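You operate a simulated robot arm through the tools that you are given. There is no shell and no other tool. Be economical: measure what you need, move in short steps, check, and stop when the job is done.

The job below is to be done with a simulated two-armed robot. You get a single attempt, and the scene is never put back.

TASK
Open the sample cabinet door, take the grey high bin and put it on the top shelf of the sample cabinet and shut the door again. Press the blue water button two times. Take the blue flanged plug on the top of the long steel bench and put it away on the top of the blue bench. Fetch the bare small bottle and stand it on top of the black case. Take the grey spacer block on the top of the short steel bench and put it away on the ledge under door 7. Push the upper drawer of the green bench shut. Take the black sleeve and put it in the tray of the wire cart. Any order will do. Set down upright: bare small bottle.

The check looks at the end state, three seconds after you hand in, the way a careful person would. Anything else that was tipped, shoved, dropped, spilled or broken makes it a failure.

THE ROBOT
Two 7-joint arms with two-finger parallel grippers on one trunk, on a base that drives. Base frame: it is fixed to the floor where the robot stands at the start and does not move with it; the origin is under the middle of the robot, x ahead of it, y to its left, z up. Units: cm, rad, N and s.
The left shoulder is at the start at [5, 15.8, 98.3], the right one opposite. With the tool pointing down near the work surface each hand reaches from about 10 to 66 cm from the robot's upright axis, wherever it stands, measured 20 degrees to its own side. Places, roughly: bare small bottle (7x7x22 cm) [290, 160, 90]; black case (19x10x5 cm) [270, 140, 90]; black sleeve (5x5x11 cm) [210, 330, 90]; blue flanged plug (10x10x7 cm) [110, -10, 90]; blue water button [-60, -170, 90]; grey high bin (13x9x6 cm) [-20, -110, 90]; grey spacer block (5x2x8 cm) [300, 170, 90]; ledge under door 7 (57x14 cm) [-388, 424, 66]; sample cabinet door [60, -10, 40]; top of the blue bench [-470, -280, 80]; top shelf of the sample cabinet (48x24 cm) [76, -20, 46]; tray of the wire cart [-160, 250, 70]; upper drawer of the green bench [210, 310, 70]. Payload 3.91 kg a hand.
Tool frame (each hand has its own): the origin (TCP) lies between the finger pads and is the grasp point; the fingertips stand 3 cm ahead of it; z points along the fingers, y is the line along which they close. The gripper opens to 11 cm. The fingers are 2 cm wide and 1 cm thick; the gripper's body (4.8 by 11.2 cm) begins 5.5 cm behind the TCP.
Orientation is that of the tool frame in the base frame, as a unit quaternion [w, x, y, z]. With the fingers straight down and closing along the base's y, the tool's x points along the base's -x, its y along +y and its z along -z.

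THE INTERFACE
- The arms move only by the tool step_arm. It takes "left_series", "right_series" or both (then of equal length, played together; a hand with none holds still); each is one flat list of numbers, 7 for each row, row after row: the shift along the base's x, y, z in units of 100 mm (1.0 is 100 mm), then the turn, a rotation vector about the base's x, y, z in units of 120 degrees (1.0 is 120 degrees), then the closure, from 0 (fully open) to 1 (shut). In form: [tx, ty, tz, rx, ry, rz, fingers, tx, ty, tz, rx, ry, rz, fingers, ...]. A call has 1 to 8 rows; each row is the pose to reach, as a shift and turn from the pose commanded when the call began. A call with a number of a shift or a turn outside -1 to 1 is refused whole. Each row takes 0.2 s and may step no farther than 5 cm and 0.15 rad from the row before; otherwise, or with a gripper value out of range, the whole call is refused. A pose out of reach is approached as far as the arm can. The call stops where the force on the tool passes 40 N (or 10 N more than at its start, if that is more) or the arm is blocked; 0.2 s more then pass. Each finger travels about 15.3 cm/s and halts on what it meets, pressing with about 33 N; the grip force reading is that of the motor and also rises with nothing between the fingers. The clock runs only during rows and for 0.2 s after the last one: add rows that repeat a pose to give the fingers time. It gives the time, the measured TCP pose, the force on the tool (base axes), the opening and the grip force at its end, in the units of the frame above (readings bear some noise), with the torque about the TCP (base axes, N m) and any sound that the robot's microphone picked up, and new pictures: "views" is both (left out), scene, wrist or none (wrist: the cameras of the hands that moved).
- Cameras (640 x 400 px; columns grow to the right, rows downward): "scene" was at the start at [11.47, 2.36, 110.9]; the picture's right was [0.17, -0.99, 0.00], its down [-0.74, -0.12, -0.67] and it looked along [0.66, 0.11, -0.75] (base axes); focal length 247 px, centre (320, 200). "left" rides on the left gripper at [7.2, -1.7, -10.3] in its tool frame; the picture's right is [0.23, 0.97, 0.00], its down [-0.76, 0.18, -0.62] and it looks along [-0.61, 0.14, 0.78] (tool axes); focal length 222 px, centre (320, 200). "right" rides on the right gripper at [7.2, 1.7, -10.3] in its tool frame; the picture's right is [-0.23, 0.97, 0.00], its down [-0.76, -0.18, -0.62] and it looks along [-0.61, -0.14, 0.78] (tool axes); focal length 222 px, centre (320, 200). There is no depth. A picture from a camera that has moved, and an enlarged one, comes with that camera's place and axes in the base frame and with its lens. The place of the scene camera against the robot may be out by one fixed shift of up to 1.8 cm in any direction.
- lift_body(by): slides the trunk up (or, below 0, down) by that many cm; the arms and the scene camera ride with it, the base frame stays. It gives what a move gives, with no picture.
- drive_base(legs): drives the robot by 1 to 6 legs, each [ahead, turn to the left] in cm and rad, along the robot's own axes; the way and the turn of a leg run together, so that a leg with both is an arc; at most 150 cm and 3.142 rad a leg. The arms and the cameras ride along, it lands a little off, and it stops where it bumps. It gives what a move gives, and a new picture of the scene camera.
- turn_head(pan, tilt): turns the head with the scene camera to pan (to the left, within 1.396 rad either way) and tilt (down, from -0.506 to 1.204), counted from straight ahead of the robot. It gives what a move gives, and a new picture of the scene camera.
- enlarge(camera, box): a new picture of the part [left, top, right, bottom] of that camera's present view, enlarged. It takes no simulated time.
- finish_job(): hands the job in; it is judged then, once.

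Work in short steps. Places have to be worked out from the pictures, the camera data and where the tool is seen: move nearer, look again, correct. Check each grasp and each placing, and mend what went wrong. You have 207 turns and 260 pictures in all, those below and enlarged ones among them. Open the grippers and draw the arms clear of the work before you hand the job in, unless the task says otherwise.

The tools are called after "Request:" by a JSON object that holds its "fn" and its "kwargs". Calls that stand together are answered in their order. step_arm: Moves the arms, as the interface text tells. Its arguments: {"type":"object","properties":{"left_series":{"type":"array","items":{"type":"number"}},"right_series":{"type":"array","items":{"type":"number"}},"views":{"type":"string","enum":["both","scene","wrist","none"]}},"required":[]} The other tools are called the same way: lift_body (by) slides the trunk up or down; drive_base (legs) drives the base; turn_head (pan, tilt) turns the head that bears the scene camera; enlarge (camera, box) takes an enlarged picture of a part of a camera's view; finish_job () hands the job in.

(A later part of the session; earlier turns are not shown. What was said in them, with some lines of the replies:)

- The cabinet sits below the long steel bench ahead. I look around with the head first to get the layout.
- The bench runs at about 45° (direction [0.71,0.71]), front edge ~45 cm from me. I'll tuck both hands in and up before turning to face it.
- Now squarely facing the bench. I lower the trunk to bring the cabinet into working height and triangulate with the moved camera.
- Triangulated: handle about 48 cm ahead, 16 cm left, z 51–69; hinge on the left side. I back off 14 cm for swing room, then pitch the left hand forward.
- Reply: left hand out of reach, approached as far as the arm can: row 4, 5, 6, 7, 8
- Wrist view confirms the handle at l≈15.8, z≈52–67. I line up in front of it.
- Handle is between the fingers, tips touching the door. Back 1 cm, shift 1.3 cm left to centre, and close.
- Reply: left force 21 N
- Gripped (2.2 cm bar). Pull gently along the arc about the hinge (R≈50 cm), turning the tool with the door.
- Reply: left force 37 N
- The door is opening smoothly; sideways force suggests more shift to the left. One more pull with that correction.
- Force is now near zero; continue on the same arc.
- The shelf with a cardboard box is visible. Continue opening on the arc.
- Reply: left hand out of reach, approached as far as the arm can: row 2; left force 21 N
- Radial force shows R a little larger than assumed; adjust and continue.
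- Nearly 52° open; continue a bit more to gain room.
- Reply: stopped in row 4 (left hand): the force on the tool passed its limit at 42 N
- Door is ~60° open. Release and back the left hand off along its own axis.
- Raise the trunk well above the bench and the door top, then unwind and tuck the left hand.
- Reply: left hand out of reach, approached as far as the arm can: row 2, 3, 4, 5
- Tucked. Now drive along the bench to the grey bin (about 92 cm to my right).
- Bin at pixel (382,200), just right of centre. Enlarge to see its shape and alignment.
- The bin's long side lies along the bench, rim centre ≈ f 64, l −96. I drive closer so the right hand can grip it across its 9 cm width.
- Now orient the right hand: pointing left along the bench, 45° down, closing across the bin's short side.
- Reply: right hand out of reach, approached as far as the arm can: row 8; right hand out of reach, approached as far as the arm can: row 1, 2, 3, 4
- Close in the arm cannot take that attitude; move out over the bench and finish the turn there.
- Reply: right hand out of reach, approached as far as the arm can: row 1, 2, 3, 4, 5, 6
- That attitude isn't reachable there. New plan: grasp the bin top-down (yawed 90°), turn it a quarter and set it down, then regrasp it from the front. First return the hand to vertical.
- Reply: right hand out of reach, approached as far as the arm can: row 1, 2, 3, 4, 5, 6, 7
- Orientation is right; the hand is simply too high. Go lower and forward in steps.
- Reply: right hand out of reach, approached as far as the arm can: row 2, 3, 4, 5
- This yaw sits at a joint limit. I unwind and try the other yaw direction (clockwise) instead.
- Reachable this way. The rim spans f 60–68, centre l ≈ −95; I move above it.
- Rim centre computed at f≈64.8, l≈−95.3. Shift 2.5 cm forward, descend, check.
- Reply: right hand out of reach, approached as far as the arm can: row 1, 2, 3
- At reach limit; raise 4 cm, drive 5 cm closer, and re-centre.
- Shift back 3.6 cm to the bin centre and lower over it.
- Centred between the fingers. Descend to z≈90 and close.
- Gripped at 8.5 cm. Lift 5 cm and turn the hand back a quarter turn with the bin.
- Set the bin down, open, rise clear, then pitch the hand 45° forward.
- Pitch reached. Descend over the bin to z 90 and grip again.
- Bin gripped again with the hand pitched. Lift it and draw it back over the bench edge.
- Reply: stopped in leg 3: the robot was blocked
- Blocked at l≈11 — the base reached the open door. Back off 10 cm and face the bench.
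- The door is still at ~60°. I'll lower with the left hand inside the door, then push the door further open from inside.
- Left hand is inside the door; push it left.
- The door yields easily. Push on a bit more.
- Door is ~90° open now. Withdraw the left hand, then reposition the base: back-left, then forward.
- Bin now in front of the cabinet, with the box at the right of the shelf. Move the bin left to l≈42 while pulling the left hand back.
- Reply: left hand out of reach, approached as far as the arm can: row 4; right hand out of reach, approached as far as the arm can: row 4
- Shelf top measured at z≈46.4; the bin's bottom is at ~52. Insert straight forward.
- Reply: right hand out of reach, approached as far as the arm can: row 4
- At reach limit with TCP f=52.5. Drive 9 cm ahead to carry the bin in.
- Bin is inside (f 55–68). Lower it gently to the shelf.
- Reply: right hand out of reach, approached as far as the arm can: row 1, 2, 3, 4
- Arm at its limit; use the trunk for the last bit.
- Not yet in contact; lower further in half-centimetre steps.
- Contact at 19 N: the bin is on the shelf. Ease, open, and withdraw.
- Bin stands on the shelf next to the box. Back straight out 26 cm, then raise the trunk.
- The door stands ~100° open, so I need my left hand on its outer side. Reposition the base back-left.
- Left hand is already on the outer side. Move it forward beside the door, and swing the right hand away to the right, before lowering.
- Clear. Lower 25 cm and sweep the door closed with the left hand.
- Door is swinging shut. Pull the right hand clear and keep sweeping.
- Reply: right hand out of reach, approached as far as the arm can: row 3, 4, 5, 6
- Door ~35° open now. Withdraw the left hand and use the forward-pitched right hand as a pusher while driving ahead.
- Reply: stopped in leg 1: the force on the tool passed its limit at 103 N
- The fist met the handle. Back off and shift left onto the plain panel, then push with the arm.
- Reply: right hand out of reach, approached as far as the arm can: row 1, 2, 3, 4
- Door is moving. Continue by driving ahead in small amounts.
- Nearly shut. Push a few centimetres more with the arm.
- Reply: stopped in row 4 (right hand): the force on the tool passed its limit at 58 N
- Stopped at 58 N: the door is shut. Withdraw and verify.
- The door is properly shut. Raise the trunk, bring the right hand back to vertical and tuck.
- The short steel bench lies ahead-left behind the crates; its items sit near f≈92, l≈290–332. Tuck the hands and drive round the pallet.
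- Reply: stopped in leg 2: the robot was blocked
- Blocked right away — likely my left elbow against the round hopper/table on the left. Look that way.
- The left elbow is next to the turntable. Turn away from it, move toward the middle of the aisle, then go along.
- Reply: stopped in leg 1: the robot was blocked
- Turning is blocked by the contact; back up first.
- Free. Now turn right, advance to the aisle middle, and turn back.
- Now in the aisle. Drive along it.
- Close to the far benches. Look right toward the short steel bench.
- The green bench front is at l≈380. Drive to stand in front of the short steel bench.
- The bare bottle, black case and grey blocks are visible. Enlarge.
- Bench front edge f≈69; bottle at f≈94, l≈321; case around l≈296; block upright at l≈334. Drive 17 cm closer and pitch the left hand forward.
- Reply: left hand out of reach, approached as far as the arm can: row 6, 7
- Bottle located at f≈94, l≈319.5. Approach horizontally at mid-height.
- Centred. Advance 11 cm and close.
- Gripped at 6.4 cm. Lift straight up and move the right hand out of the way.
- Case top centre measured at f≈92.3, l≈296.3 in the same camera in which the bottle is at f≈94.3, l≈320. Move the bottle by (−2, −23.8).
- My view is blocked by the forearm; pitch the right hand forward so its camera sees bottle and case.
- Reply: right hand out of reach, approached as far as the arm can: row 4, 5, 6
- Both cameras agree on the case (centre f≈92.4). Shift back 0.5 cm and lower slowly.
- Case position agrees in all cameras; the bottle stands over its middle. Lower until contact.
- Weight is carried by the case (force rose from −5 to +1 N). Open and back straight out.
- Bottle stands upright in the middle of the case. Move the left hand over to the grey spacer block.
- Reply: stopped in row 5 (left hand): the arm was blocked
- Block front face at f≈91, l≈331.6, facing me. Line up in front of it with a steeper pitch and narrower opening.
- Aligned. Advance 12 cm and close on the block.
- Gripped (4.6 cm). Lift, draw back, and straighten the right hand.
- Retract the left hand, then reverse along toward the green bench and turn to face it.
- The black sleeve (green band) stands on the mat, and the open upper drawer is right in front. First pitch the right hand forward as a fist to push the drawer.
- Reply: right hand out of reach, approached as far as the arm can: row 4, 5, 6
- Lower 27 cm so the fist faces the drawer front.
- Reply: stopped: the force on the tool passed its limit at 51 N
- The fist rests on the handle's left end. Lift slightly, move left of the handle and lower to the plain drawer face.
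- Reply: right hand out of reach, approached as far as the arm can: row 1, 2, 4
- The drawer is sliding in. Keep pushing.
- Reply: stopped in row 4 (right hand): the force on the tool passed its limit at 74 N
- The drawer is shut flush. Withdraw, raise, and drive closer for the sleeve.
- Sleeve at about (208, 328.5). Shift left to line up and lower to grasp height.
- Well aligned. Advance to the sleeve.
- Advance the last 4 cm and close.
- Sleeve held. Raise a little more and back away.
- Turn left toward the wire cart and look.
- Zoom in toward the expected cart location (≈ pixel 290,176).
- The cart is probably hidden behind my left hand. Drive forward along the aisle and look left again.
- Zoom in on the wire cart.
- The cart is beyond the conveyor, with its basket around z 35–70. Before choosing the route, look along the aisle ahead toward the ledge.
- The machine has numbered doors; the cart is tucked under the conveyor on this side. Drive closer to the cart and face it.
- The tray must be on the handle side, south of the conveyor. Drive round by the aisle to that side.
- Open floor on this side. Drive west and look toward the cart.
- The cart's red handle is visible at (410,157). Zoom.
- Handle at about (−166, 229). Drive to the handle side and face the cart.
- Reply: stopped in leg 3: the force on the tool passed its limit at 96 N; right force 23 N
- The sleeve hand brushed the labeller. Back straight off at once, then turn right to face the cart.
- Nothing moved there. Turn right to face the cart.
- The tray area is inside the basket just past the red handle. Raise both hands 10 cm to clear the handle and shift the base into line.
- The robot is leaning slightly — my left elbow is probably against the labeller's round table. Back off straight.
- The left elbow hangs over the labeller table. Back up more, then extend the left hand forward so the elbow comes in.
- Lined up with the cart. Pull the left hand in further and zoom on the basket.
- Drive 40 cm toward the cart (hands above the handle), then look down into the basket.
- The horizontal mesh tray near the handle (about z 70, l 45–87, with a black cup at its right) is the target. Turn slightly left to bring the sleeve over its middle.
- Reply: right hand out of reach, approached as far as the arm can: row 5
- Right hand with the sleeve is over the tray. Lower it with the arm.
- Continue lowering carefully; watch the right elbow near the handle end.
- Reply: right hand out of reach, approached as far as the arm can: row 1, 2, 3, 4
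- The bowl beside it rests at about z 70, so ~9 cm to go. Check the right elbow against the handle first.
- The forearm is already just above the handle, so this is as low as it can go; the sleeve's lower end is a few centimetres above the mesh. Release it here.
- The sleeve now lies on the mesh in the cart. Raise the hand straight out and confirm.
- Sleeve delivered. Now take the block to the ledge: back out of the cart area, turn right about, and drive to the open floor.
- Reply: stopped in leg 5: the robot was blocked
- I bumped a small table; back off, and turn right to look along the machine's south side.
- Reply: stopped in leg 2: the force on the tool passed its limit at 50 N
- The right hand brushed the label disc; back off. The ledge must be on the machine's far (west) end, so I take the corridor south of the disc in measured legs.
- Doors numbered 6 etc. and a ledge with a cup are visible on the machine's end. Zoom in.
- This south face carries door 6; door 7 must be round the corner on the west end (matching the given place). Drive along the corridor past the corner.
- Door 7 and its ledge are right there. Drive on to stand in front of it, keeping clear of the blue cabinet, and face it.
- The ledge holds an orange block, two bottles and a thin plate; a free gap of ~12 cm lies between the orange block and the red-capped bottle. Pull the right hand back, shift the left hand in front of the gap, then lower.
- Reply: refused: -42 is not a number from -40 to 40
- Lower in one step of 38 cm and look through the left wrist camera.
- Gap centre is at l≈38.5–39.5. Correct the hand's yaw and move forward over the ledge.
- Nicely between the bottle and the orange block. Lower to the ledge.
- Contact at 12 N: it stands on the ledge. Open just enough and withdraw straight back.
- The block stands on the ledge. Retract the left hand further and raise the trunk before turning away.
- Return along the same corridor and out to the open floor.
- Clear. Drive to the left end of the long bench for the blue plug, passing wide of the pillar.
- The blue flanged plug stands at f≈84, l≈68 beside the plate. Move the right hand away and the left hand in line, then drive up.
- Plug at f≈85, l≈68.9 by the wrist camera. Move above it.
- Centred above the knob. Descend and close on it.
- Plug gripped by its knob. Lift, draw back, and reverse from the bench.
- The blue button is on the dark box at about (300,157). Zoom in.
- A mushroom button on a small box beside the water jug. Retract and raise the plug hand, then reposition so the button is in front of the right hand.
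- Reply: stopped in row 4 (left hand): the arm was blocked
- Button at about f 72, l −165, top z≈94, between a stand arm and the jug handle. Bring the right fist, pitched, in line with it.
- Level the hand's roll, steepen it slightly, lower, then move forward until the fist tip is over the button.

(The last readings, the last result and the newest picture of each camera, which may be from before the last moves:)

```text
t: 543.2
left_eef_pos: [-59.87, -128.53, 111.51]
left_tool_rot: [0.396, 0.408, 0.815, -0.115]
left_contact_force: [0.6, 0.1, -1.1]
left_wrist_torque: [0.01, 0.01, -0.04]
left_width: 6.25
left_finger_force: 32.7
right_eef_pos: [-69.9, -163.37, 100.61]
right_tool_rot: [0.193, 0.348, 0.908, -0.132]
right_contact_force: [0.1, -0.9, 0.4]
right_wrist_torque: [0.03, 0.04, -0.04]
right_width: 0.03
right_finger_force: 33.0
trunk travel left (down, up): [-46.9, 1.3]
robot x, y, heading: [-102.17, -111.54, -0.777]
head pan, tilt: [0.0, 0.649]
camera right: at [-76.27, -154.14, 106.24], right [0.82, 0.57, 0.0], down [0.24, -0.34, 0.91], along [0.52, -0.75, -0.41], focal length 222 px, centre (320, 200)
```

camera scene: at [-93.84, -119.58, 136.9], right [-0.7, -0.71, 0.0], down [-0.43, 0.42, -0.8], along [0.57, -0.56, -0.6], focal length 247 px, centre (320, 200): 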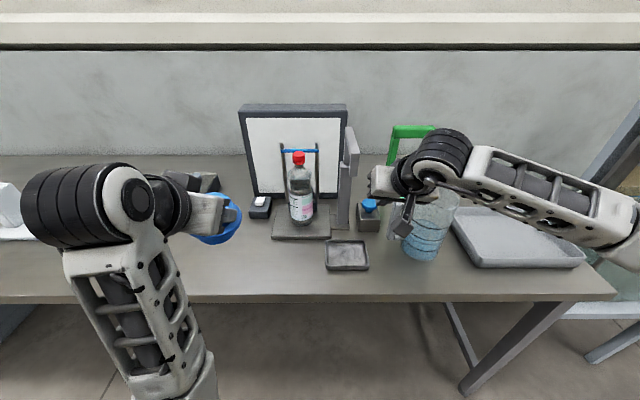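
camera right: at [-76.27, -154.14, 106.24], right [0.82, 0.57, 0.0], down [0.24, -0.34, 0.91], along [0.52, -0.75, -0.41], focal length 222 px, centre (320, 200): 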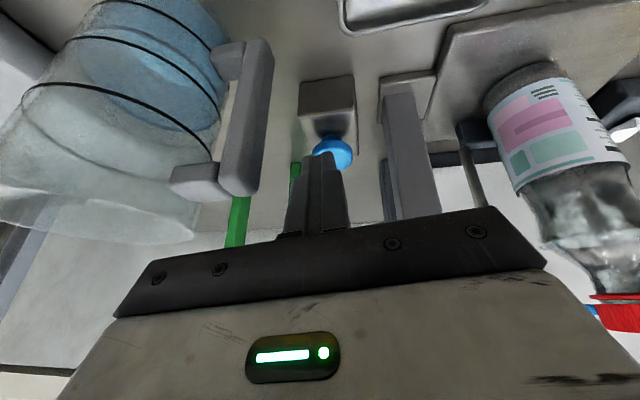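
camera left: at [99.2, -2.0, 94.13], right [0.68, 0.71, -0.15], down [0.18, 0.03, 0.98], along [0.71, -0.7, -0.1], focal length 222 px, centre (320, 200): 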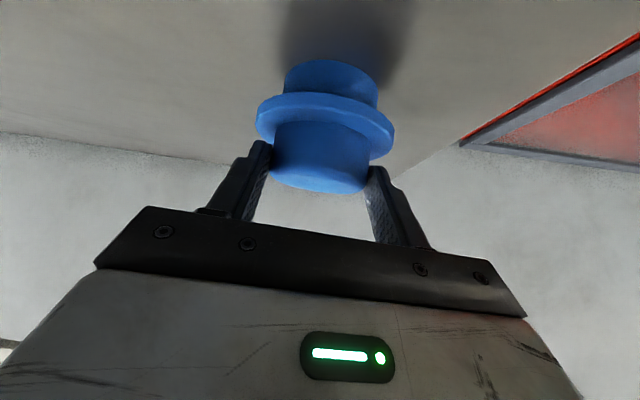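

The gripper's body would crowd the jug handle in this attitude. Back off, raise, and turn the hand vertical with a 45° yaw so its body fits between.

Request:
{"fn": "step_arm", "kwargs": {"right_series": [-0.2, 0.2, 0.3, 0, 0, 0, 1, -0.42, 0.42, 0.6, 0.0217, 0.0317, 0.0572, 1, -0.42, 0.42, 0.8, 0.0433, 0.0633, 0.1143, 1, -0.42, 0.42, 0.8, 0.065, 0.095, 0.1715, 1, -0.42, 0.42, 0.8, 0.0867, 0.1267, 0.2287, 1, -0.42, 0.42, 0.8, 0.1083, 0.1583, 0.2858, 1, -0.42, 0.42, 0.8, 0.13, 0.19, 0.343, 1], "views": "none"}}

Request:
{"fn": "step_arm", "kwargs": {"right_series": [0.2, -0.2, 0, 0, 0, 0, 1, 0.4, -0.4, 0, 0, 0, 0, 1, 0.6, -0.6, 0, 0, 0, 0, 1, 0.84, -0.83, 0, 0, 0, 0, 1], "views": "both"}}

```text
t: 544.9
left_eef_pos: [-59.86, -128.48, 111.45]
left_tool_rot: [0.396, 0.407, 0.815, -0.114]
left_contact_force: [-0.2, 0.8, -0.9]
left_wrist_torque: [0.02, 0.02, 0.01]
left_width: 6.27
left_finger_force: 33.1
right_eef_pos: [-74.12, -159.06, 108.61]
right_tool_rot: [0.022, 0.039, 0.999, -0.014]
right_contact_force: [-0.4, 0.2, -0.5]
right_wrist_torque: [0.01, -0.03, 0.01]
right_width: 0.02
right_finger_force: 33.3
right hand out of reach, approached as far as the arm can: row 7
trunk travel left (down, up): [-46.9, 1.3]
robot x, y, heading: [-102.31, -111.41, -0.772]
head pan, tilt: [0.0, 0.649]
```

```text
t: 545.9
left_eef_pos: [-59.87, -128.5, 111.56]
left_tool_rot: [0.397, 0.407, 0.815, -0.114]
left_contact_force: [-0.1, -0.8, -1.0]
left_wrist_torque: [0.01, 0.04, -0.01]
left_width: 6.26
left_finger_force: 33.0
right_eef_pos: [-73.66, -159.91, 105.8]
right_tool_rot: [0.023, 0.043, 0.999, -0.014]
right_contact_force: [0.4, -0.2, -0.6]
right_wrist_torque: [0.01, -0.02, -0.03]
right_width: 0.0
right_finger_force: 33.2
right hand out of reach, approached as far as the arm can: row 1, 2, 3, 4
trunk travel left (down, up): [-46.9, 1.3]
robot x, y, heading: [-102.71, -111.87, -0.772]
head pan, tilt: [0.0, 0.649]
camera scene: at [-93.89, -119.55, 136.91], right [-0.7, -0.71, 0.0], down [-0.43, 0.42, -0.8], along [0.57, -0.56, -0.6], focal length 247 px, centre (320, 200)
camera right: at [-81.11, -157.31, 115.64], right [0.31, 0.95, -0.02], down [0.71, -0.22, 0.66], along [0.63, -0.22, -0.75], focal length 222 px, centre (320, 200)
```

scene: 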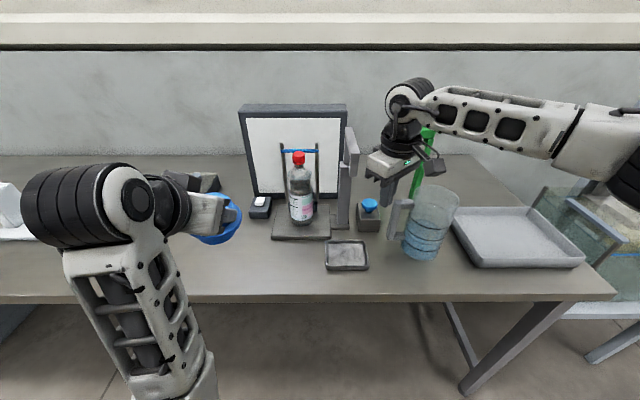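
right: 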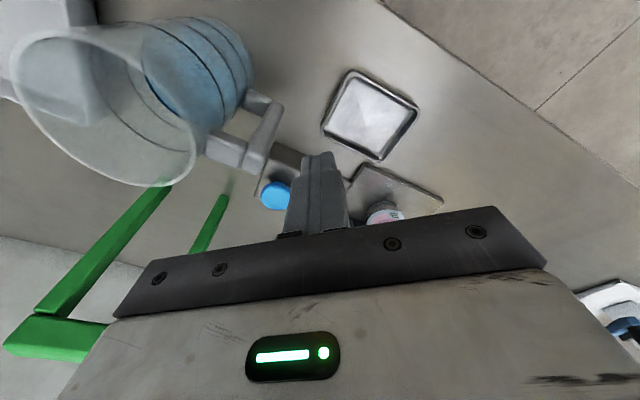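

Attitude reached but not far enough forward; drive 9 cm closer slowly and check.

Request:
{"fn": "drive_base", "kwargs": {"legs": [[9, 0]]}}

Request:
{"fn": "enlarge", "kwargs": {"camera": "right", "box": [160, 60, 480, 260]}}

```text
t: 547.0
left_eef_pos: [-53.49, -134.77, 111.43]
left_tool_rot: [0.396, 0.407, 0.815, -0.114]
left_contact_force: [-0.1, -0.9, -0.8]
left_wrist_torque: [0.03, 0.04, 0.01]
left_width: 6.27
left_finger_force: 33.2
right_eef_pos: [-67.26, -166.22, 105.85]
right_tool_rot: [0.022, 0.042, 0.999, -0.014]
right_contact_force: [-0.1, -0.6, -0.4]
right_wrist_torque: [0.02, -0.02, 0.01]
right_width: 0.02
right_finger_force: 32.7
trunk travel left (down, up): [-46.9, 1.3]
robot x, y, heading: [-96.52, -117.88, -0.777]
head pan, tilt: [0.0, 0.649]
camera scene: at [-87.43, -125.88, 136.89], right [-0.7, -0.71, 0.0], down [-0.43, 0.42, -0.8], along [0.57, -0.56, -0.61], focal length 247 px, centre (320, 200)
```

scene: 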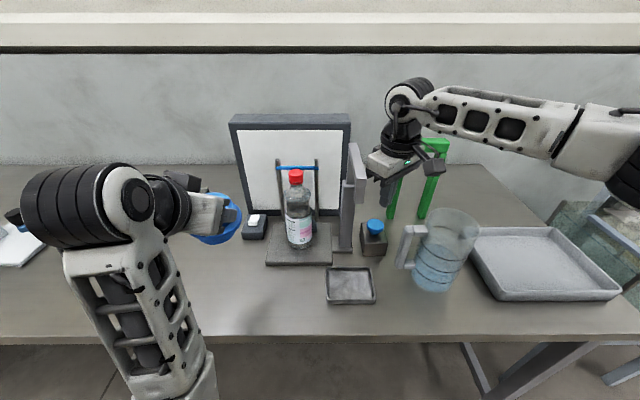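

```text
2.00 times, centred on (320, 160) of right
camera zoom: at [-74.65, -163.6, 115.6], right [0.31, 0.95, -0.01], down [0.72, -0.22, 0.66], along [0.63, -0.22, -0.75], focal length 444 px, centre (320, 280)
```

zoom: 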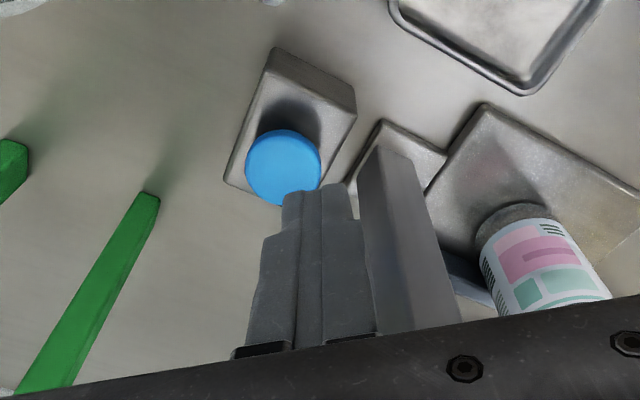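

Button by wrist camera: f≈74, l≈−165.4. Drive 4 cm more to put the fist right over it.

Request:
{"fn": "drive_base", "kwargs": {"legs": [[4, 0]]}}

Request:
{"fn": "enlarge", "kwargs": {"camera": "right", "box": [160, 60, 480, 260]}}

```text
t: 547.8
left_eef_pos: [-50.66, -137.54, 111.52]
left_tool_rot: [0.396, 0.406, 0.815, -0.114]
left_contact_force: [-0.5, -0.5, -1.3]
left_wrist_torque: [0.02, 0.03, 0.01]
left_width: 6.28
left_finger_force: 33.1
right_eef_pos: [-64.39, -169.0, 105.95]
right_tool_rot: [0.022, 0.044, 0.999, -0.014]
right_contact_force: [0.7, -0.7, -0.2]
right_wrist_torque: [0.0, 0.01, -0.01]
right_width: 0.0
right_finger_force: 32.6
trunk travel left (down, up): [-46.9, 1.3]
robot x, y, heading: [-93.57, -120.66, -0.78]
head pan, tilt: [0.0, 0.649]
camera scene: at [-84.63, -128.63, 136.89], right [-0.7, -0.71, 0.0], down [-0.43, 0.42, -0.8], along [0.57, -0.56, -0.61], focal length 247 px, centre (320, 200)
```

scene: 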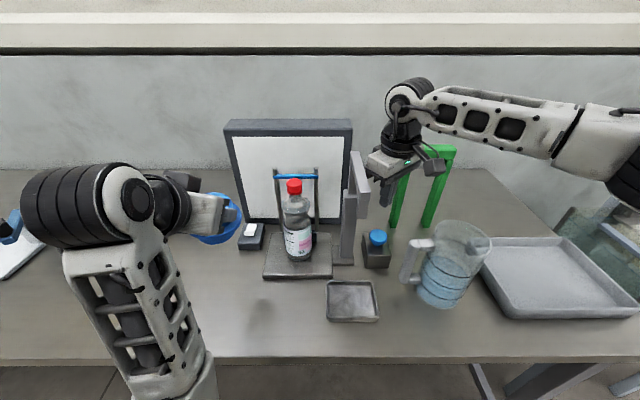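

```text
2.00 times, centred on (320, 160) of right
camera zoom: at [-71.87, -166.35, 115.59], right [0.31, 0.95, -0.01], down [0.72, -0.22, 0.66], along [0.63, -0.22, -0.75], focal length 444 px, centre (320, 280)
```

zoom: 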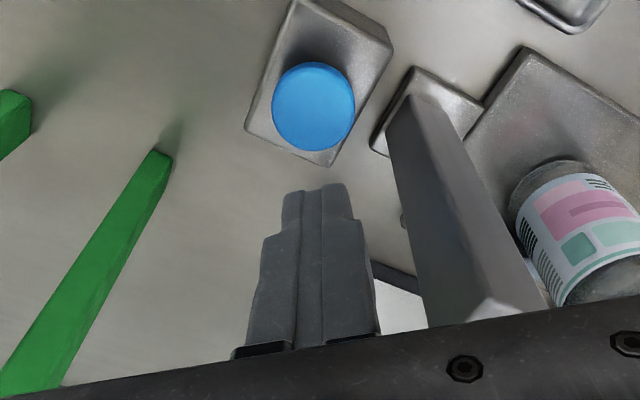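

The button is exactly below the fist. Descend and press.

Request:
{"fn": "step_arm", "kwargs": {"right_series": [0, -0.04, -0.3, 0, 0, 0, 1, 0, -0.04, -0.55, 0, 0, 0, 1, 0, -0.04, -0.75, 0, 0, 0, 1], "views": "wrist"}}

```text
t: 548.6
left_eef_pos: [-50.72, -137.36, 111.42]
left_tool_rot: [0.397, 0.406, 0.815, -0.114]
left_contact_force: [0.0, 0.3, -1.5]
left_wrist_torque: [0.03, 0.0, -0.01]
left_width: 6.3
left_finger_force: 32.8
right_eef_pos: [-64.41, -169.0, 98.37]
right_tool_rot: [0.024, 0.045, 0.999, -0.015]
right_contact_force: [0.1, 0.4, -0.6]
right_wrist_torque: [0.0, -0.02, -0.02]
right_width: 0.0
right_finger_force: 33.1
right hand out of reach, approached as far as the arm can: row 1, 2
trunk travel left (down, up): [-46.9, 1.3]
robot x, y, heading: [-93.58, -120.33, -0.779]
head pan, tilt: [0.0, 0.649]
camera right: at [-71.97, -166.5, 108.05], right [0.31, 0.95, -0.02], down [0.71, -0.22, 0.66], along [0.63, -0.22, -0.75], focal length 222 px, centre (320, 200)
```

right: 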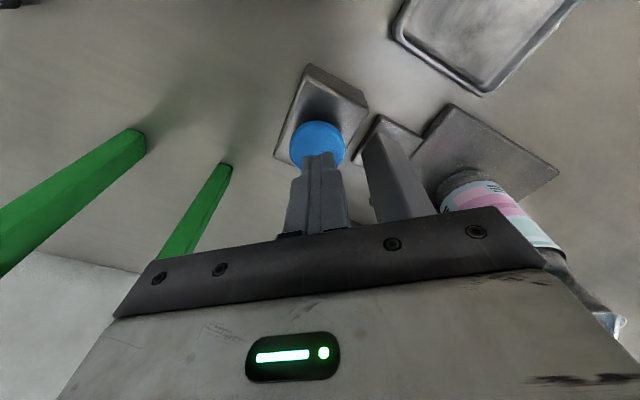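

Just above it. Press in fine steps.

Request:
{"fn": "step_arm", "kwargs": {"right_series": [0, 0, -0.05, 0, 0, 0, 1, 0, 0, -0.1, 0, 0, 0, 1, 0, 0, -0.14, 0, 0, 0, 1, 0, 0, -0.18, 0, 0, 0, 1, 0, 0, -0.22, 0, 0, 0, 1, 0, 0, -0.26, 0, 0, 0, 1], "views": "none"}}

```text
t: 550.0
left_eef_pos: [-50.61, -137.44, 111.57]
left_tool_rot: [0.397, 0.407, 0.815, -0.114]
left_contact_force: [-0.3, 0.2, -1.0]
left_wrist_torque: [0.03, 0.0, 0.02]
left_width: 6.25
left_finger_force: 32.6
right_eef_pos: [-64.75, -169.19, 97.83]
right_tool_rot: [0.022, 0.045, 0.999, -0.015]
right_contact_force: [0.6, -0.9, 1.0]
right_wrist_torque: [-0.01, 0.02, 0.0]
right_width: 0.0
right_finger_force: 33.1
right hand out of reach, approached as far as the arm can: row 2, 3, 4, 5, 6
trunk travel left (down, up): [-46.9, 1.3]
robot x, y, heading: [-93.41, -120.81, -0.777]
head pan, tilt: [0.0, 0.649]
```

Arm at limit; press with the trunk instead.

Request:
{"fn": "lift_body", "kwargs": {"by": -2}}

```text
t: 550.7
left_eef_pos: [-50.71, -137.46, 109.52]
left_tool_rot: [0.396, 0.407, 0.815, -0.114]
left_contact_force: [-0.8, 0.4, -1.6]
left_wrist_torque: [0.01, 0.04, 0.01]
left_width: 6.27
left_finger_force: 33.3
right_eef_pos: [-64.57, -169.18, 95.99]
right_tool_rot: [0.024, 0.046, 0.999, -0.016]
right_contact_force: [0.9, 0.3, 0.8]
right_wrist_torque: [-0.01, -0.03, -0.01]
right_width: 0.01
right_finger_force: 32.9
trunk travel left (down, up): [-44.9, 3.3]
robot x, y, heading: [-93.62, -120.46, -0.778]
head pan, tilt: [0.0, 0.649]
```

Request:
{"fn": "lift_body", "kwargs": {"by": -1.2}}

Request:
{"fn": "enlarge", "kwargs": {"camera": "right", "box": [220, 80, 420, 220]}}

```text
t: 551.3
left_eef_pos: [-50.86, -137.44, 108.49]
left_tool_rot: [0.397, 0.407, 0.814, -0.115]
left_contact_force: [1.4, 0.8, -1.9]
left_wrist_torque: [0.04, -0.02, 0.01]
left_width: 6.25
left_finger_force: 32.7
right_eef_pos: [-64.71, -169.16, 95.24]
right_tool_rot: [0.026, 0.046, 0.998, -0.017]
right_contact_force: [-3.1, -1.4, 22.2]
right_wrist_torque: [0.01, 0.29, 0.14]
right_width: 0.0
right_finger_force: 32.9
trunk travel left (down, up): [-43.7, 4.5]
robot x, y, heading: [-93.66, -120.67, -0.78]
head pan, tilt: [0.0, 0.649]
heard: click
```

```text
2.86 times, centred on (320, 150) of right
camera zoom: at [-72.14, -166.5, 104.78], right [0.32, 0.95, -0.02], down [0.71, -0.22, 0.67], along [0.63, -0.22, -0.74], focal length 635 px, centre (320, 343)
```

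zoom: 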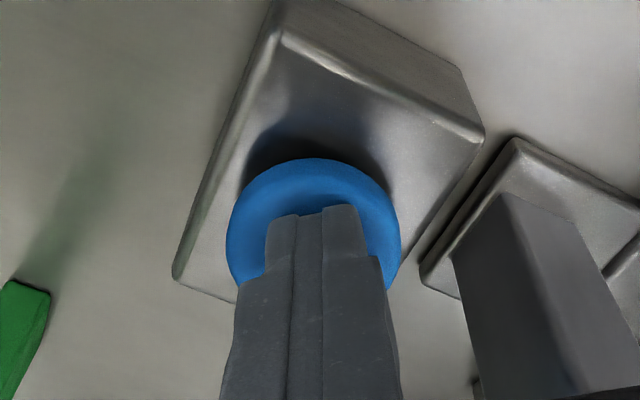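

"Click" heard: first press. Release by raising 3 cm, then press again the same way.

Request:
{"fn": "lift_body", "kwargs": {"by": 3}}

Request:
{"fn": "lift_body", "kwargs": {"by": -3}}

```text
t: 552.0
left_eef_pos: [-50.74, -137.55, 111.25]
left_tool_rot: [0.397, 0.407, 0.815, -0.114]
left_contact_force: [0.7, -1.0, -1.3]
left_wrist_torque: [-0.03, -0.01, -0.01]
left_width: 6.26
left_finger_force: 33.2
right_eef_pos: [-64.69, -169.21, 97.57]
right_tool_rot: [0.021, 0.046, 0.999, -0.016]
right_contact_force: [0.4, -0.7, 0.7]
right_wrist_torque: [0.02, -0.03, 0.04]
right_width: 0.0
right_finger_force: 32.8
trunk travel left (down, up): [-46.7, 1.5]
robot x, y, heading: [-93.31, -121.15, -0.773]
head pan, tilt: [0.0, 0.649]
```

```text
t: 552.8
left_eef_pos: [-50.78, -137.26, 108.42]
left_tool_rot: [0.398, 0.407, 0.814, -0.115]
left_contact_force: [0.4, -0.1, -1.1]
left_wrist_torque: [0.0, -0.02, 0.01]
left_width: 6.26
left_finger_force: 33.4
right_eef_pos: [-64.58, -169.22, 95.16]
right_tool_rot: [0.026, 0.046, 0.998, -0.016]
right_contact_force: [-2.3, -0.6, 21.1]
right_wrist_torque: [0.04, 0.28, 0.12]
right_width: 0.0
right_finger_force: 33.1
trunk travel left (down, up): [-43.7, 4.5]
robot x, y, heading: [-93.81, -120.91, -0.779]
head pan, tilt: [0.0, 0.649]
heard: click
```

Second click heard. Raise clear and back away from the bench.

Request:
{"fn": "lift_body", "kwargs": {"by": 4.4}}

Request:
{"fn": "step_arm", "kwargs": {"right_series": [0, 0, 0.25, 0, 0, 0, 1, 0, 0, 0.5, 0, 0, 0, 1, 0, 0, 0.7, 0, 0, 0, 1], "views": "none"}}

Request:
{"fn": "drive_base", "kwargs": {"legs": [[-45, 0]]}}

```text
t: 553.7
left_eef_pos: [-50.6, -137.4, 112.67]
left_tool_rot: [0.397, 0.406, 0.815, -0.114]
left_contact_force: [0.7, -0.2, -1.1]
left_wrist_torque: [0.02, 0.04, 0.01]
left_width: 6.29
left_finger_force: 33.2
right_eef_pos: [-64.72, -169.15, 99.1]
right_tool_rot: [0.022, 0.046, 0.999, -0.015]
right_contact_force: [0.2, -0.7, -0.3]
right_wrist_torque: [-0.01, 0.02, -0.03]
right_width: 0.0
right_finger_force: 33.0
trunk travel left (down, up): [-48.1, 0.1]
robot x, y, heading: [-93.78, -120.67, -0.779]
head pan, tilt: [0.0, 0.649]
```

```text
t: 554.5
left_eef_pos: [-50.7, -137.49, 112.64]
left_tool_rot: [0.396, 0.406, 0.815, -0.114]
left_contact_force: [0.3, -1.0, -0.9]
left_wrist_torque: [-0.01, 0.02, 0.01]
left_width: 6.26
left_finger_force: 33.1
right_eef_pos: [-64.52, -169.18, 106.06]
right_tool_rot: [0.023, 0.046, 0.999, -0.015]
right_contact_force: [0.0, -0.7, 0.2]
right_wrist_torque: [0.0, -0.01, 0.01]
right_width: 0.0
right_finger_force: 33.2
trunk travel left (down, up): [-48.1, 0.1]
robot x, y, heading: [-93.58, -120.66, -0.777]
head pan, tilt: [0.0, 0.649]
```

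```text
t: 557.2
left_eef_pos: [-82.53, -106.12, 112.73]
left_tool_rot: [0.397, 0.405, 0.816, -0.113]
left_contact_force: [0.6, 0.2, -0.9]
left_wrist_torque: [0.04, 0.04, -0.04]
left_width: 6.27
left_finger_force: 33.4
right_eef_pos: [-96.24, -137.84, 105.99]
right_tool_rot: [0.023, 0.045, 0.999, -0.016]
right_contact_force: [0.7, -0.2, 0.2]
right_wrist_torque: [0.0, 0.0, 0.0]
right_width: 0.0
right_finger_force: 32.5
trunk travel left (down, up): [-48.1, 0.1]
robot x, y, heading: [-125.24, -89.55, -0.768]
head pan, tilt: [0.0, 0.649]
camera scene: at [-116.63, -97.28, 138.11], right [-0.7, -0.72, 0.0], down [-0.43, 0.42, -0.8], along [0.57, -0.56, -0.6], focal length 247 px, centre (320, 200)
```

scene: 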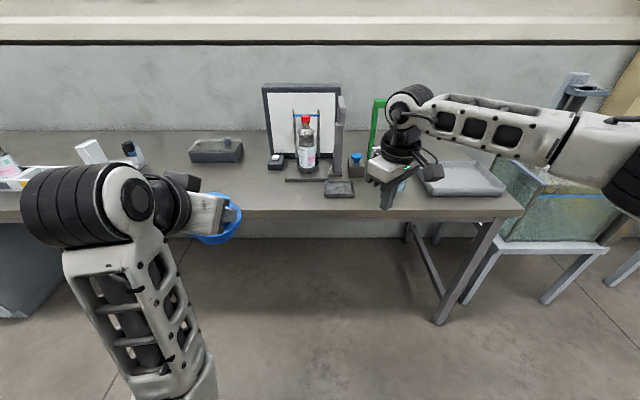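

Now carry the plug to the blue bench in the south-west. Turn and drive toward it.

Request:
{"fn": "drive_base", "kwargs": {"legs": [[0, -1.917], [130, 0], [115, 0], [0, 0.33]]}}

```text
t: 574.7
left_eef_pos: [-359.04, -243.38, 112.68]
left_tool_rot: [0.198, 0.864, 0.287, -0.363]
left_contact_force: [0.6, -0.5, -1.5]
left_wrist_torque: [0.02, 0.0, 0.0]
left_width: 6.25
left_finger_force: 33.4
right_eef_pos: [-390.81, -229.45, 106.0]
right_tool_rot: [0.005, 0.74, 0.672, -0.026]
right_contact_force: [-0.5, 0.0, -0.5]
right_wrist_torque: [-0.03, -0.03, 0.02]
right_width: 0.0
right_finger_force: 33.0
trunk travel left (down, up): [-48.1, 0.1]
robot x, y, heading: [-342.28, -200.91, -2.349]
head pan, tilt: [0.0, 0.649]
camera scene: at [-351.32, -208.64, 138.1], right [-0.71, 0.7, 0.0], down [0.43, 0.43, -0.8], along [-0.56, -0.57, -0.6], focal length 247 px, centre (320, 200)
```

scene: 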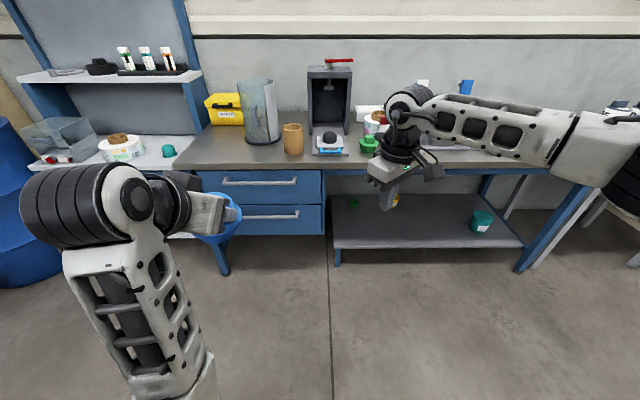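

The blue bench top is ahead; its front-left part is free. Drive up with that spot in front of the left hand.

Request:
{"fn": "drive_base", "kwargs": {"legs": [[0, 0.487], [75, 0], [0, -0.49]]}}

Request:
{"fn": "enlarge", "kwargs": {"camera": "left", "box": [0, 0, 640, 400]}}

```text
t: 581.1
left_eef_pos: [-371.67, -318.56, 112.79]
left_tool_rot: [0.235, 0.828, 0.379, -0.34]
left_contact_force: [-0.6, 0.4, -1.3]
left_wrist_torque: [0.05, 0.0, 0.01]
left_width: 6.24
left_finger_force: 33.0
right_eef_pos: [-403.99, -311.98, 106.16]
right_tool_rot: [0.016, 0.649, 0.76, -0.022]
right_contact_force: [3.3, 2.6, 0.2]
right_wrist_torque: [-0.2, 0.2, -0.05]
right_width: 0.01
right_finger_force: 32.7
trunk travel left (down, up): [-48.1, 0.1]
robot x, y, heading: [-364.06, -273.47, -2.138]
head pan, tilt: [0.0, 0.649]
stopped in leg 3: the robot was blocked; the commanded pose is now the measured one
camera scene: at [-371.29, -282.86, 138.11], right [-0.85, 0.53, 0.0], down [0.32, 0.51, -0.8], along [-0.42, -0.67, -0.6], focal length 247 px, centre (320, 200)
```

scene: 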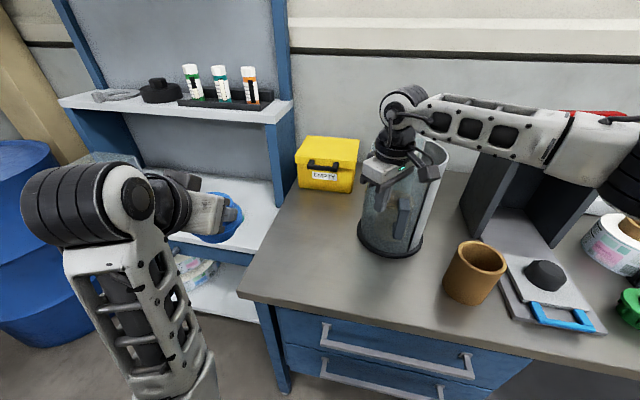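

```text
1.00 times, centred on (320, 200) of left (not enlarged: the box is as wide or as high as the picture)
camera zoom: at [-365.6, -307.48, 114.1], right [0.88, -0.48, -0.04], down [0.01, -0.06, 1.0], along [-0.48, -0.88, -0.05], focal length 222 px, centre (320, 200)
```

zoom: 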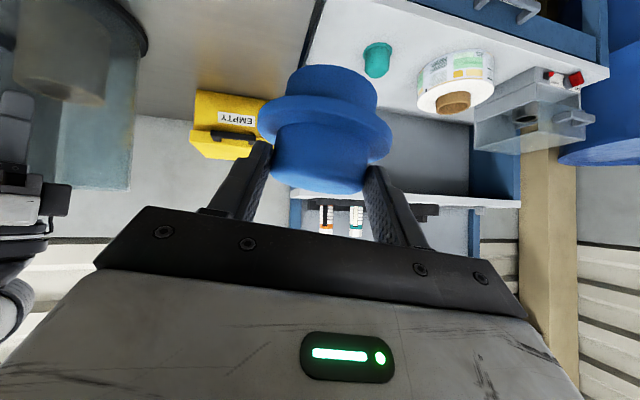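

The right hand touched the glass jar while turning. Reverse that turn first.

Request:
{"fn": "drive_base", "kwargs": {"legs": [[0, 0.2]]}}

```text
t: 582.3
left_eef_pos: [-362.58, -319.1, 112.91]
left_tool_rot: [0.268, 0.786, 0.46, -0.316]
left_contact_force: [0.2, -0.6, -2.0]
left_wrist_torque: [0.04, 0.0, -0.02]
left_width: 6.25
left_finger_force: 32.8
right_eef_pos: [-395.43, -319.27, 106.1]
right_tool_rot: [0.018, 0.569, 0.822, -0.02]
right_contact_force: [0.5, 0.2, -0.6]
right_wrist_torque: [0.04, 0.04, 0.02]
right_width: 0.0
right_finger_force: 33.4
trunk travel left (down, up): [-48.1, 0.1]
robot x, y, heading: [-364.55, -273.43, -1.934]
head pan, tilt: [0.0, 0.649]
camera scene: at [-369.02, -284.05, 138.1], right [-0.94, 0.35, 0.0], down [0.21, 0.57, -0.8], along [-0.28, -0.74, -0.6], focal length 247 px, centre (320, 200)
```

scene: 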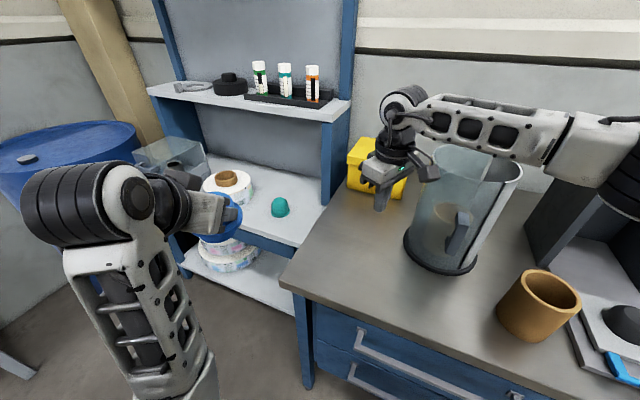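

Contact released, jar upright. Retract the right hand toward the body, then turn so that the free front-left area lies before the left hand.

Request:
{"fn": "step_arm", "kwargs": {"right_series": [0.09, 0.23, 0, 0, 0, 0, 1, 0.18, 0.47, 0, 0, 0, 0, 1, 0.27, 0.7, 0, 0, 0, 0, 1, 0.35, 0.93, 0, 0, 0, 0, 1], "views": "none"}}

Request:
{"fn": "step_arm", "kwargs": {"right_series": [0.09, 0.23, 0, 0, 0, 0, 1, 0.18, 0.47, 0, 0, 0, 0, 1, 0.27, 0.7, 0, 0, 0, 0, 1, 0.33, 0.85, 0, 0, 0, 0, 1], "views": "none"}}

Request:
{"fn": "drive_base", "kwargs": {"legs": [[0, -0.28]]}}

```text
t: 583.3
left_eef_pos: [-362.43, -319.02, 112.9]
left_tool_rot: [0.269, 0.785, 0.46, -0.315]
left_contact_force: [-0.2, 0.3, -0.8]
left_wrist_torque: [0.04, -0.04, 0.02]
left_width: 6.25
left_finger_force: 33.1
right_eef_pos: [-392.09, -309.8, 106.14]
right_tool_rot: [0.019, 0.569, 0.822, -0.02]
right_contact_force: [-0.4, 1.2, -0.2]
right_wrist_torque: [0.01, -0.01, -0.02]
right_width: 0.0
right_finger_force: 33.1
trunk travel left (down, up): [-48.1, 0.1]
robot x, y, heading: [-364.38, -272.98, -1.93]
head pan, tilt: [0.0, 0.649]
```

```text
t: 584.3
left_eef_pos: [-362.55, -319.07, 112.92]
left_tool_rot: [0.268, 0.786, 0.46, -0.315]
left_contact_force: [0.6, 0.9, -1.1]
left_wrist_torque: [0.04, 0.0, -0.03]
left_width: 6.28
left_finger_force: 32.8
right_eef_pos: [-388.81, -301.35, 106.25]
right_tool_rot: [0.018, 0.57, 0.821, -0.02]
right_contact_force: [0.2, -1.5, -0.2]
right_wrist_torque: [-0.01, -0.03, -0.02]
right_width: 0.01
right_finger_force: 32.9
trunk travel left (down, up): [-48.1, 0.1]
robot x, y, heading: [-364.5, -273.24, -1.93]
head pan, tilt: [0.0, 0.649]
```

```text
t: 585.6
left_eef_pos: [-375.57, -317.79, 112.86]
left_tool_rot: [0.221, 0.842, 0.346, -0.35]
left_contact_force: [1.0, 0.3, -0.9]
left_wrist_torque: [0.04, -0.02, 0.0]
left_width: 6.24
left_finger_force: 33.4
right_eef_pos: [-395.71, -293.45, 106.15]
right_tool_rot: [0.016, 0.68, 0.732, -0.023]
right_contact_force: [-0.3, 0.4, -0.1]
right_wrist_torque: [-0.02, -0.01, 0.01]
right_width: 0.06
right_finger_force: 33.3
trunk travel left (down, up): [-48.1, 0.1]
robot x, y, heading: [-364.21, -273.12, -2.22]
head pan, tilt: [0.0, 0.649]
camera scene: at [-372.24, -282.28, 138.1], right [-0.8, 0.6, 0.0], down [0.36, 0.48, -0.8], along [-0.48, -0.64, -0.6], focal length 247 px, centre (320, 200)
```

scene: 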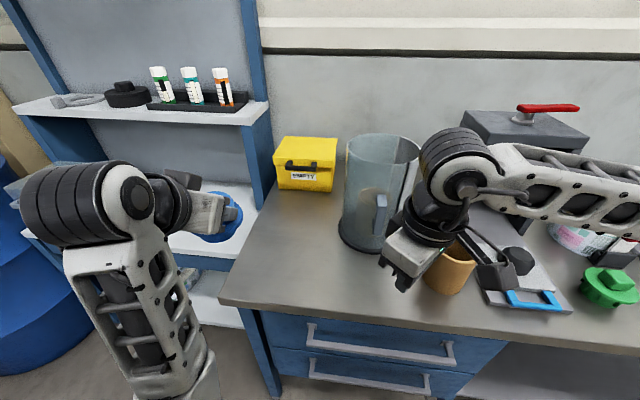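

Free area in front-left confirmed. Move the plug over it and pull the right hand further back.

Request:
{"fn": "step_arm", "kwargs": {"left_series": [-0.23, -0.14, 0, 0, 0, 0, 0.8, -0.46, -0.28, 0, 0, 0, 0, 0.8, -0.69, -0.42, 0, 0, 0, 0, 0.8, -0.92, -0.56, 0, 0, 0, 0, 0.8], "right_series": [0.15, 0.2, 0, 0, 0, 0, 1, 0.3, 0.4, 0, 0, 0, 0, 1, 0.45, 0.6, 0, 0, 0, 0, 1, 0.6, 0.8, 0, 0, 0, 0, 1], "views": "none"}}

Request:
{"fn": "step_arm", "kwargs": {"left_series": [-0.23, -0.14, 0, 0, 0, 0, 0.8, -0.46, -0.28, 0, 0, 0, 0, 0.8, -0.69, -0.42, 0, 0, 0, 0, 0.8, -0.86, -0.52, 0, 0, 0, 0, 0.8], "views": "none"}}

Request:
{"fn": "lift_body", "kwargs": {"by": -18}}

Request:
{"fn": "enlarge", "kwargs": {"camera": "left", "box": [0, 0, 640, 400]}}

Request:
{"fn": "enlarge", "kwargs": {"camera": "scene", "box": [0, 0, 640, 400]}}

```text
t: 586.6
left_eef_pos: [-384.67, -323.27, 112.81]
left_tool_rot: [0.219, 0.843, 0.345, -0.35]
left_contact_force: [0.1, -0.2, -0.5]
left_wrist_torque: [0.03, 0.02, 0.01]
left_width: 6.26
left_finger_force: 32.8
right_eef_pos: [-389.96, -286.32, 106.38]
right_tool_rot: [0.015, 0.68, 0.733, -0.022]
right_contact_force: [-1.0, 0.0, -0.2]
right_wrist_torque: [-0.01, 0.02, -0.01]
right_width: 0.0
right_finger_force: 32.4
right hand out of reach, approached as far as the arm can: row 4
trunk travel left (down, up): [-48.1, 0.1]
robot x, y, heading: [-364.56, -272.72, -2.214]
head pan, tilt: [0.0, 0.649]
```

```text
t: 587.6
left_eef_pos: [-393.24, -328.63, 112.88]
left_tool_rot: [0.219, 0.842, 0.345, -0.351]
left_contact_force: [0.7, 0.6, -0.9]
left_wrist_torque: [0.05, -0.02, 0.01]
left_width: 6.25
left_finger_force: 33.2
right_eef_pos: [-389.91, -286.34, 106.21]
right_tool_rot: [0.015, 0.68, 0.733, -0.022]
right_contact_force: [-0.8, -0.5, -0.1]
right_wrist_torque: [0.03, 0.02, 0.0]
right_width: 0.0
right_finger_force: 32.7
trunk travel left (down, up): [-48.1, 0.1]
robot x, y, heading: [-364.17, -273.25, -2.215]
head pan, tilt: [0.0, 0.649]
```

```text
t: 589.6
left_eef_pos: [-393.21, -328.52, 94.93]
left_tool_rot: [0.22, 0.842, 0.345, -0.351]
left_contact_force: [0.6, 0.3, -1.1]
left_wrist_torque: [0.05, 0.01, -0.01]
left_width: 6.28
left_finger_force: 32.5
right_eef_pos: [-389.92, -286.27, 88.28]
right_tool_rot: [0.015, 0.68, 0.732, -0.022]
right_contact_force: [0.1, -0.7, 0.6]
right_wrist_torque: [-0.02, -0.01, 0.01]
right_width: 0.02
right_finger_force: 32.4
trunk travel left (down, up): [-30.1, 18.1]
robot x, y, heading: [-364.24, -272.89, -2.211]
head pan, tilt: [0.0, 0.649]
```

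```text
1.00 times, centred on (320, 200) of left (not enlarged: the box is as wide or as high as the picture)
camera zoom: at [-386.26, -318.06, 96.14], right [0.83, -0.55, -0.04], down [0.01, -0.06, 1.0], along [-0.55, -0.83, -0.05], focal length 222 px, centre (320, 200)
```

zoom: 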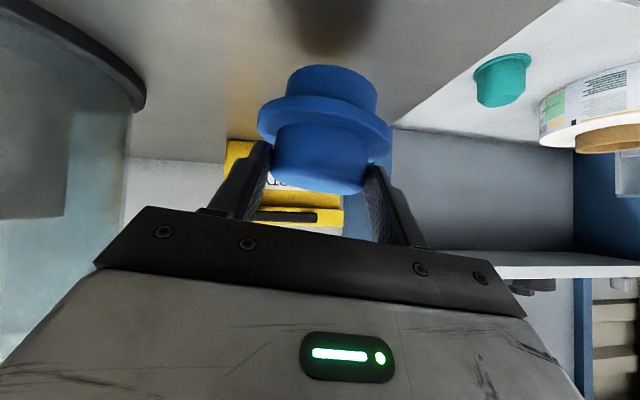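

```text
1.00 times, centred on (320, 200) of scene (not enlarged: the box is as wide or as high as the picture)
camera zoom: at [-372.21, -282.3, 120.11], right [-0.8, 0.6, 0.0], down [0.36, 0.48, -0.8], along [-0.48, -0.64, -0.6], focal length 247 px, centre (320, 200)
```

zoom: 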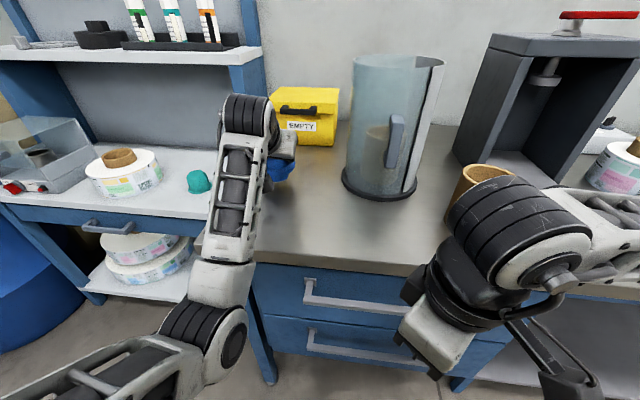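

Over the free spot. Level the plug, then lower with force watch.

Request:
{"fn": "step_arm", "kwargs": {"left_series": [0, 0, 0, 0.049, 0.0305, 0, 0.8, 0, 0, -0.2, 0.049, 0.0305, 0, 0.8, 0, 0, -0.4, 0.049, 0.0305, 0, 0.8, 0, 0, -0.55, 0.049, 0.0305, 0, 0.8, 0, 0, -0.65, 0.049, 0.0305, 0, 0.8, 0, 0, -0.7, 0.049, 0.0305, 0, 0.8], "views": "wrist"}}

```text
t: 590.6
left_eef_pos: [-393.52, -328.65, 91.38]
left_tool_rot: [0.172, 0.833, 0.366, -0.378]
left_contact_force: [-1.5, -1.1, 8.3]
left_wrist_torque: [-0.06, 0.17, 0.02]
left_width: 6.25
left_finger_force: 33.0
right_eef_pos: [-389.89, -286.38, 88.21]
right_tool_rot: [0.015, 0.68, 0.733, -0.022]
right_contact_force: [0.8, -0.4, -0.7]
right_wrist_torque: [-0.03, -0.02, -0.01]
right_width: 0.01
right_finger_force: 32.8
trunk travel left (down, up): [-30.1, 18.1]
robot x, y, heading: [-364.09, -273.28, -2.214]
head pan, tilt: [0.0, 0.649]
stopped in row 4 (left hand): the force on the tool passed its limit at 45 N (the readings are from after the stop); the commanded pose is now the measured one
camera left: at [-386.41, -318.29, 92.71], right [0.82, -0.55, -0.16], down [0.1, -0.13, 0.99], along [-0.56, -0.83, -0.05], focal length 222 px, centre (320, 200)
```

left: 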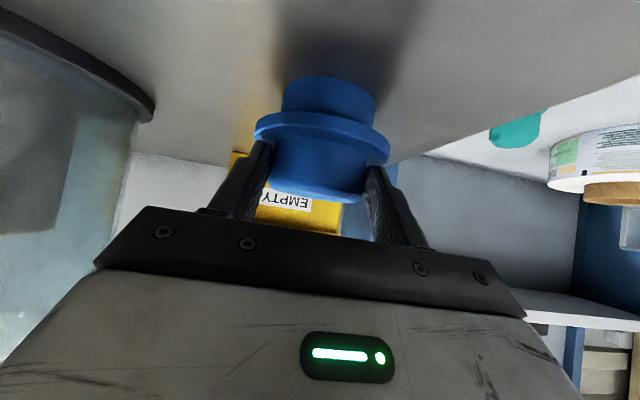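

Contact: the plug is on the bench top. Open and lift away.

Request:
{"fn": "step_arm", "kwargs": {"left_series": [0, 0, 0.02, 0, 0, 0, 0.5, 0, 0, 0.02, 0, 0, 0, 0.15, 0, 0, 0.02, 0, 0, 0, 0, 0, 0, 0.02, 0, 0, 0, 0, 0, 0, 0.25, 0, 0, 0, 0, 0, 0, 0.55, 0, 0, 0, 0, 0.1, 0.15, 0.85, 0, 0, 0, 0, 0.3, 0.45, 1.0, 0, 0, 0, 0], "views": "both"}}

```text
t: 592.4
left_eef_pos: [-390.35, -324.08, 101.05]
left_tool_rot: [0.171, 0.835, 0.367, -0.374]
left_contact_force: [-0.4, -0.3, -0.2]
left_wrist_torque: [0.0, -0.04, 0.0]
left_width: 11.0
left_finger_force: 0.0
right_eef_pos: [-389.89, -286.21, 88.22]
right_tool_rot: [0.015, 0.68, 0.733, -0.022]
right_contact_force: [-0.3, 1.0, -0.2]
right_wrist_torque: [0.0, -0.02, -0.02]
right_width: 0.0
right_finger_force: 32.9
trunk travel left (down, up): [-30.1, 18.1]
robot x, y, heading: [-364.22, -273.22, -2.218]
head pan, tilt: [0.0, 0.649]
camera scene: at [-372.2, -282.29, 120.11], right [-0.8, 0.6, 0.0], down [0.36, 0.48, -0.8], along [-0.48, -0.64, -0.6], focal length 247 px, centre (320, 200)
camera left: at [-383.28, -313.69, 102.56], right [0.82, -0.54, -0.16], down [0.1, -0.14, 0.99], along [-0.56, -0.83, -0.06], focal length 222 px, centre (320, 200)
```

scene: 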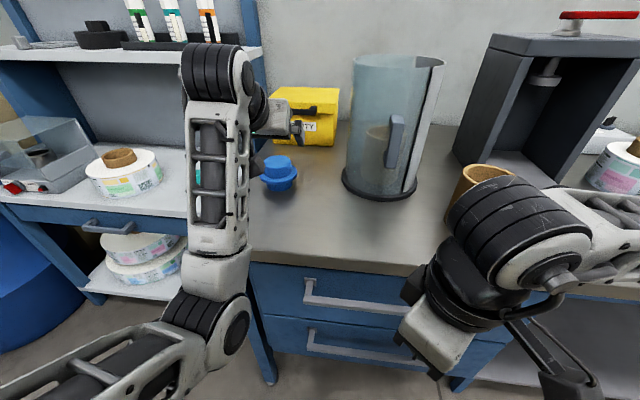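
left: 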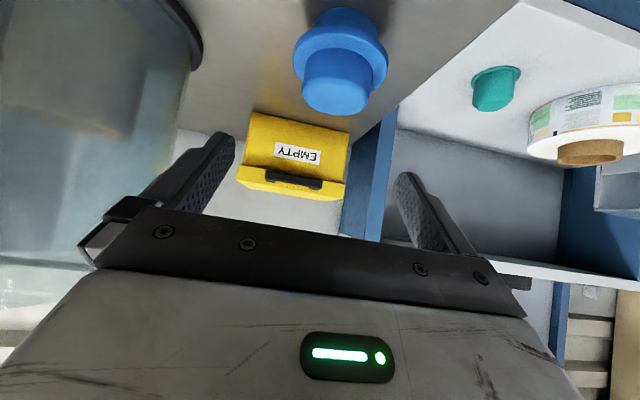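

The plug stands on the blue bench. Back away, open both grippers, and hand in.

Request:
{"fn": "drive_base", "kwargs": {"legs": [[-50, 0]]}}

Request:
{"fn": "step_arm", "kwargs": {"right_series": [0, 0, 0, 0, 0, 0, 0.5, 0, 0, 0, 0, 0, 0, 0, 0, 0, 0, 0, 0, 0, 0, 0, 0, 0, 0, 0, 0, 0], "views": "none"}}

```text
t: 595.4
left_eef_pos: [-360.3, -284.76, 100.98]
left_tool_rot: [0.173, 0.833, 0.372, -0.372]
left_contact_force: [-0.1, 0.4, 0.1]
left_wrist_torque: [-0.01, 0.01, -0.02]
left_width: 11.01
left_finger_force: 0.1
right_eef_pos: [-360.22, -246.9, 88.24]
right_tool_rot: [0.015, 0.676, 0.737, -0.022]
right_contact_force: [-0.4, 1.0, 0.2]
right_wrist_torque: [-0.01, 0.03, -0.01]
right_width: 0.01
right_finger_force: 32.6
trunk travel left (down, up): [-30.1, 18.1]
robot x, y, heading: [-335.03, -233.67, -2.204]
head pan, tilt: [0.0, 0.649]
camera scene: at [-342.63, -242.8, 120.11], right [-0.81, 0.59, 0.0], down [0.36, 0.49, -0.8], along [-0.47, -0.64, -0.6], focal length 247 px, centre (320, 200)
```

scene: 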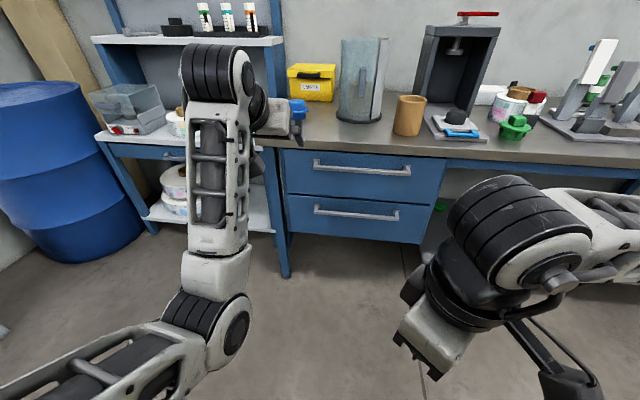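

```text
t: 596.4
left_eef_pos: [-360.41, -284.8, 101.0]
left_tool_rot: [0.173, 0.833, 0.372, -0.371]
left_contact_force: [-0.1, -0.3, -0.7]
left_wrist_torque: [-0.03, -0.03, -0.04]
left_width: 11.04
left_finger_force: 0.1
right_eef_pos: [-360.29, -247.05, 88.43]
right_tool_rot: [0.016, 0.676, 0.736, -0.022]
right_contact_force: [0.1, 0.3, -0.2]
right_wrist_torque: [0.01, 0.02, -0.02]
right_width: 11.02
right_finger_force: 0.0
trunk travel left (down, up): [-30.1, 18.1]
robot x, y, heading: [-334.74, -233.74, -2.205]
head pan, tilt: [0.0, 0.649]
```

All parts are done, the grippers are open and the arms are clear of the bench; I hand the job in.

Request:
{"fn": "finish_job", "kwargs": {}}

```text
The job is handed in.
```

I carried out every part of the task and handed the job in, with both grippers open and the arms clear. The result isn't back, and two things below could count against it.

- **Sample cabinet:** the grey bin is on the top shelf and the door is shut.
- **Water button:** pressed twice, with a click heard each time.
- **Blue flanged plug:** on the free front-left part of the blue bench top.
- **Bare small bottle:** standing upright in the middle of the black case.
- **Grey spacer block:** standing on the ledge under door 7.
- **Green bench:** the upper drawer is pushed shut.
- **Black sleeve:** in the wire cart. My forearm was just above the cart handle, so I let it go from a few centimetres up. It came to rest on the mesh by the handle, next to the black bowl. I took that mesh to be the tray; I did not go back to check.

I also touched several things on the way: the turntable, the labeller and its label disc, a small table, the glass jar on the blue bench, and the cabinet door and its handle while opening and shutting it. I saw nothing tip, but I only looked back at some of them.
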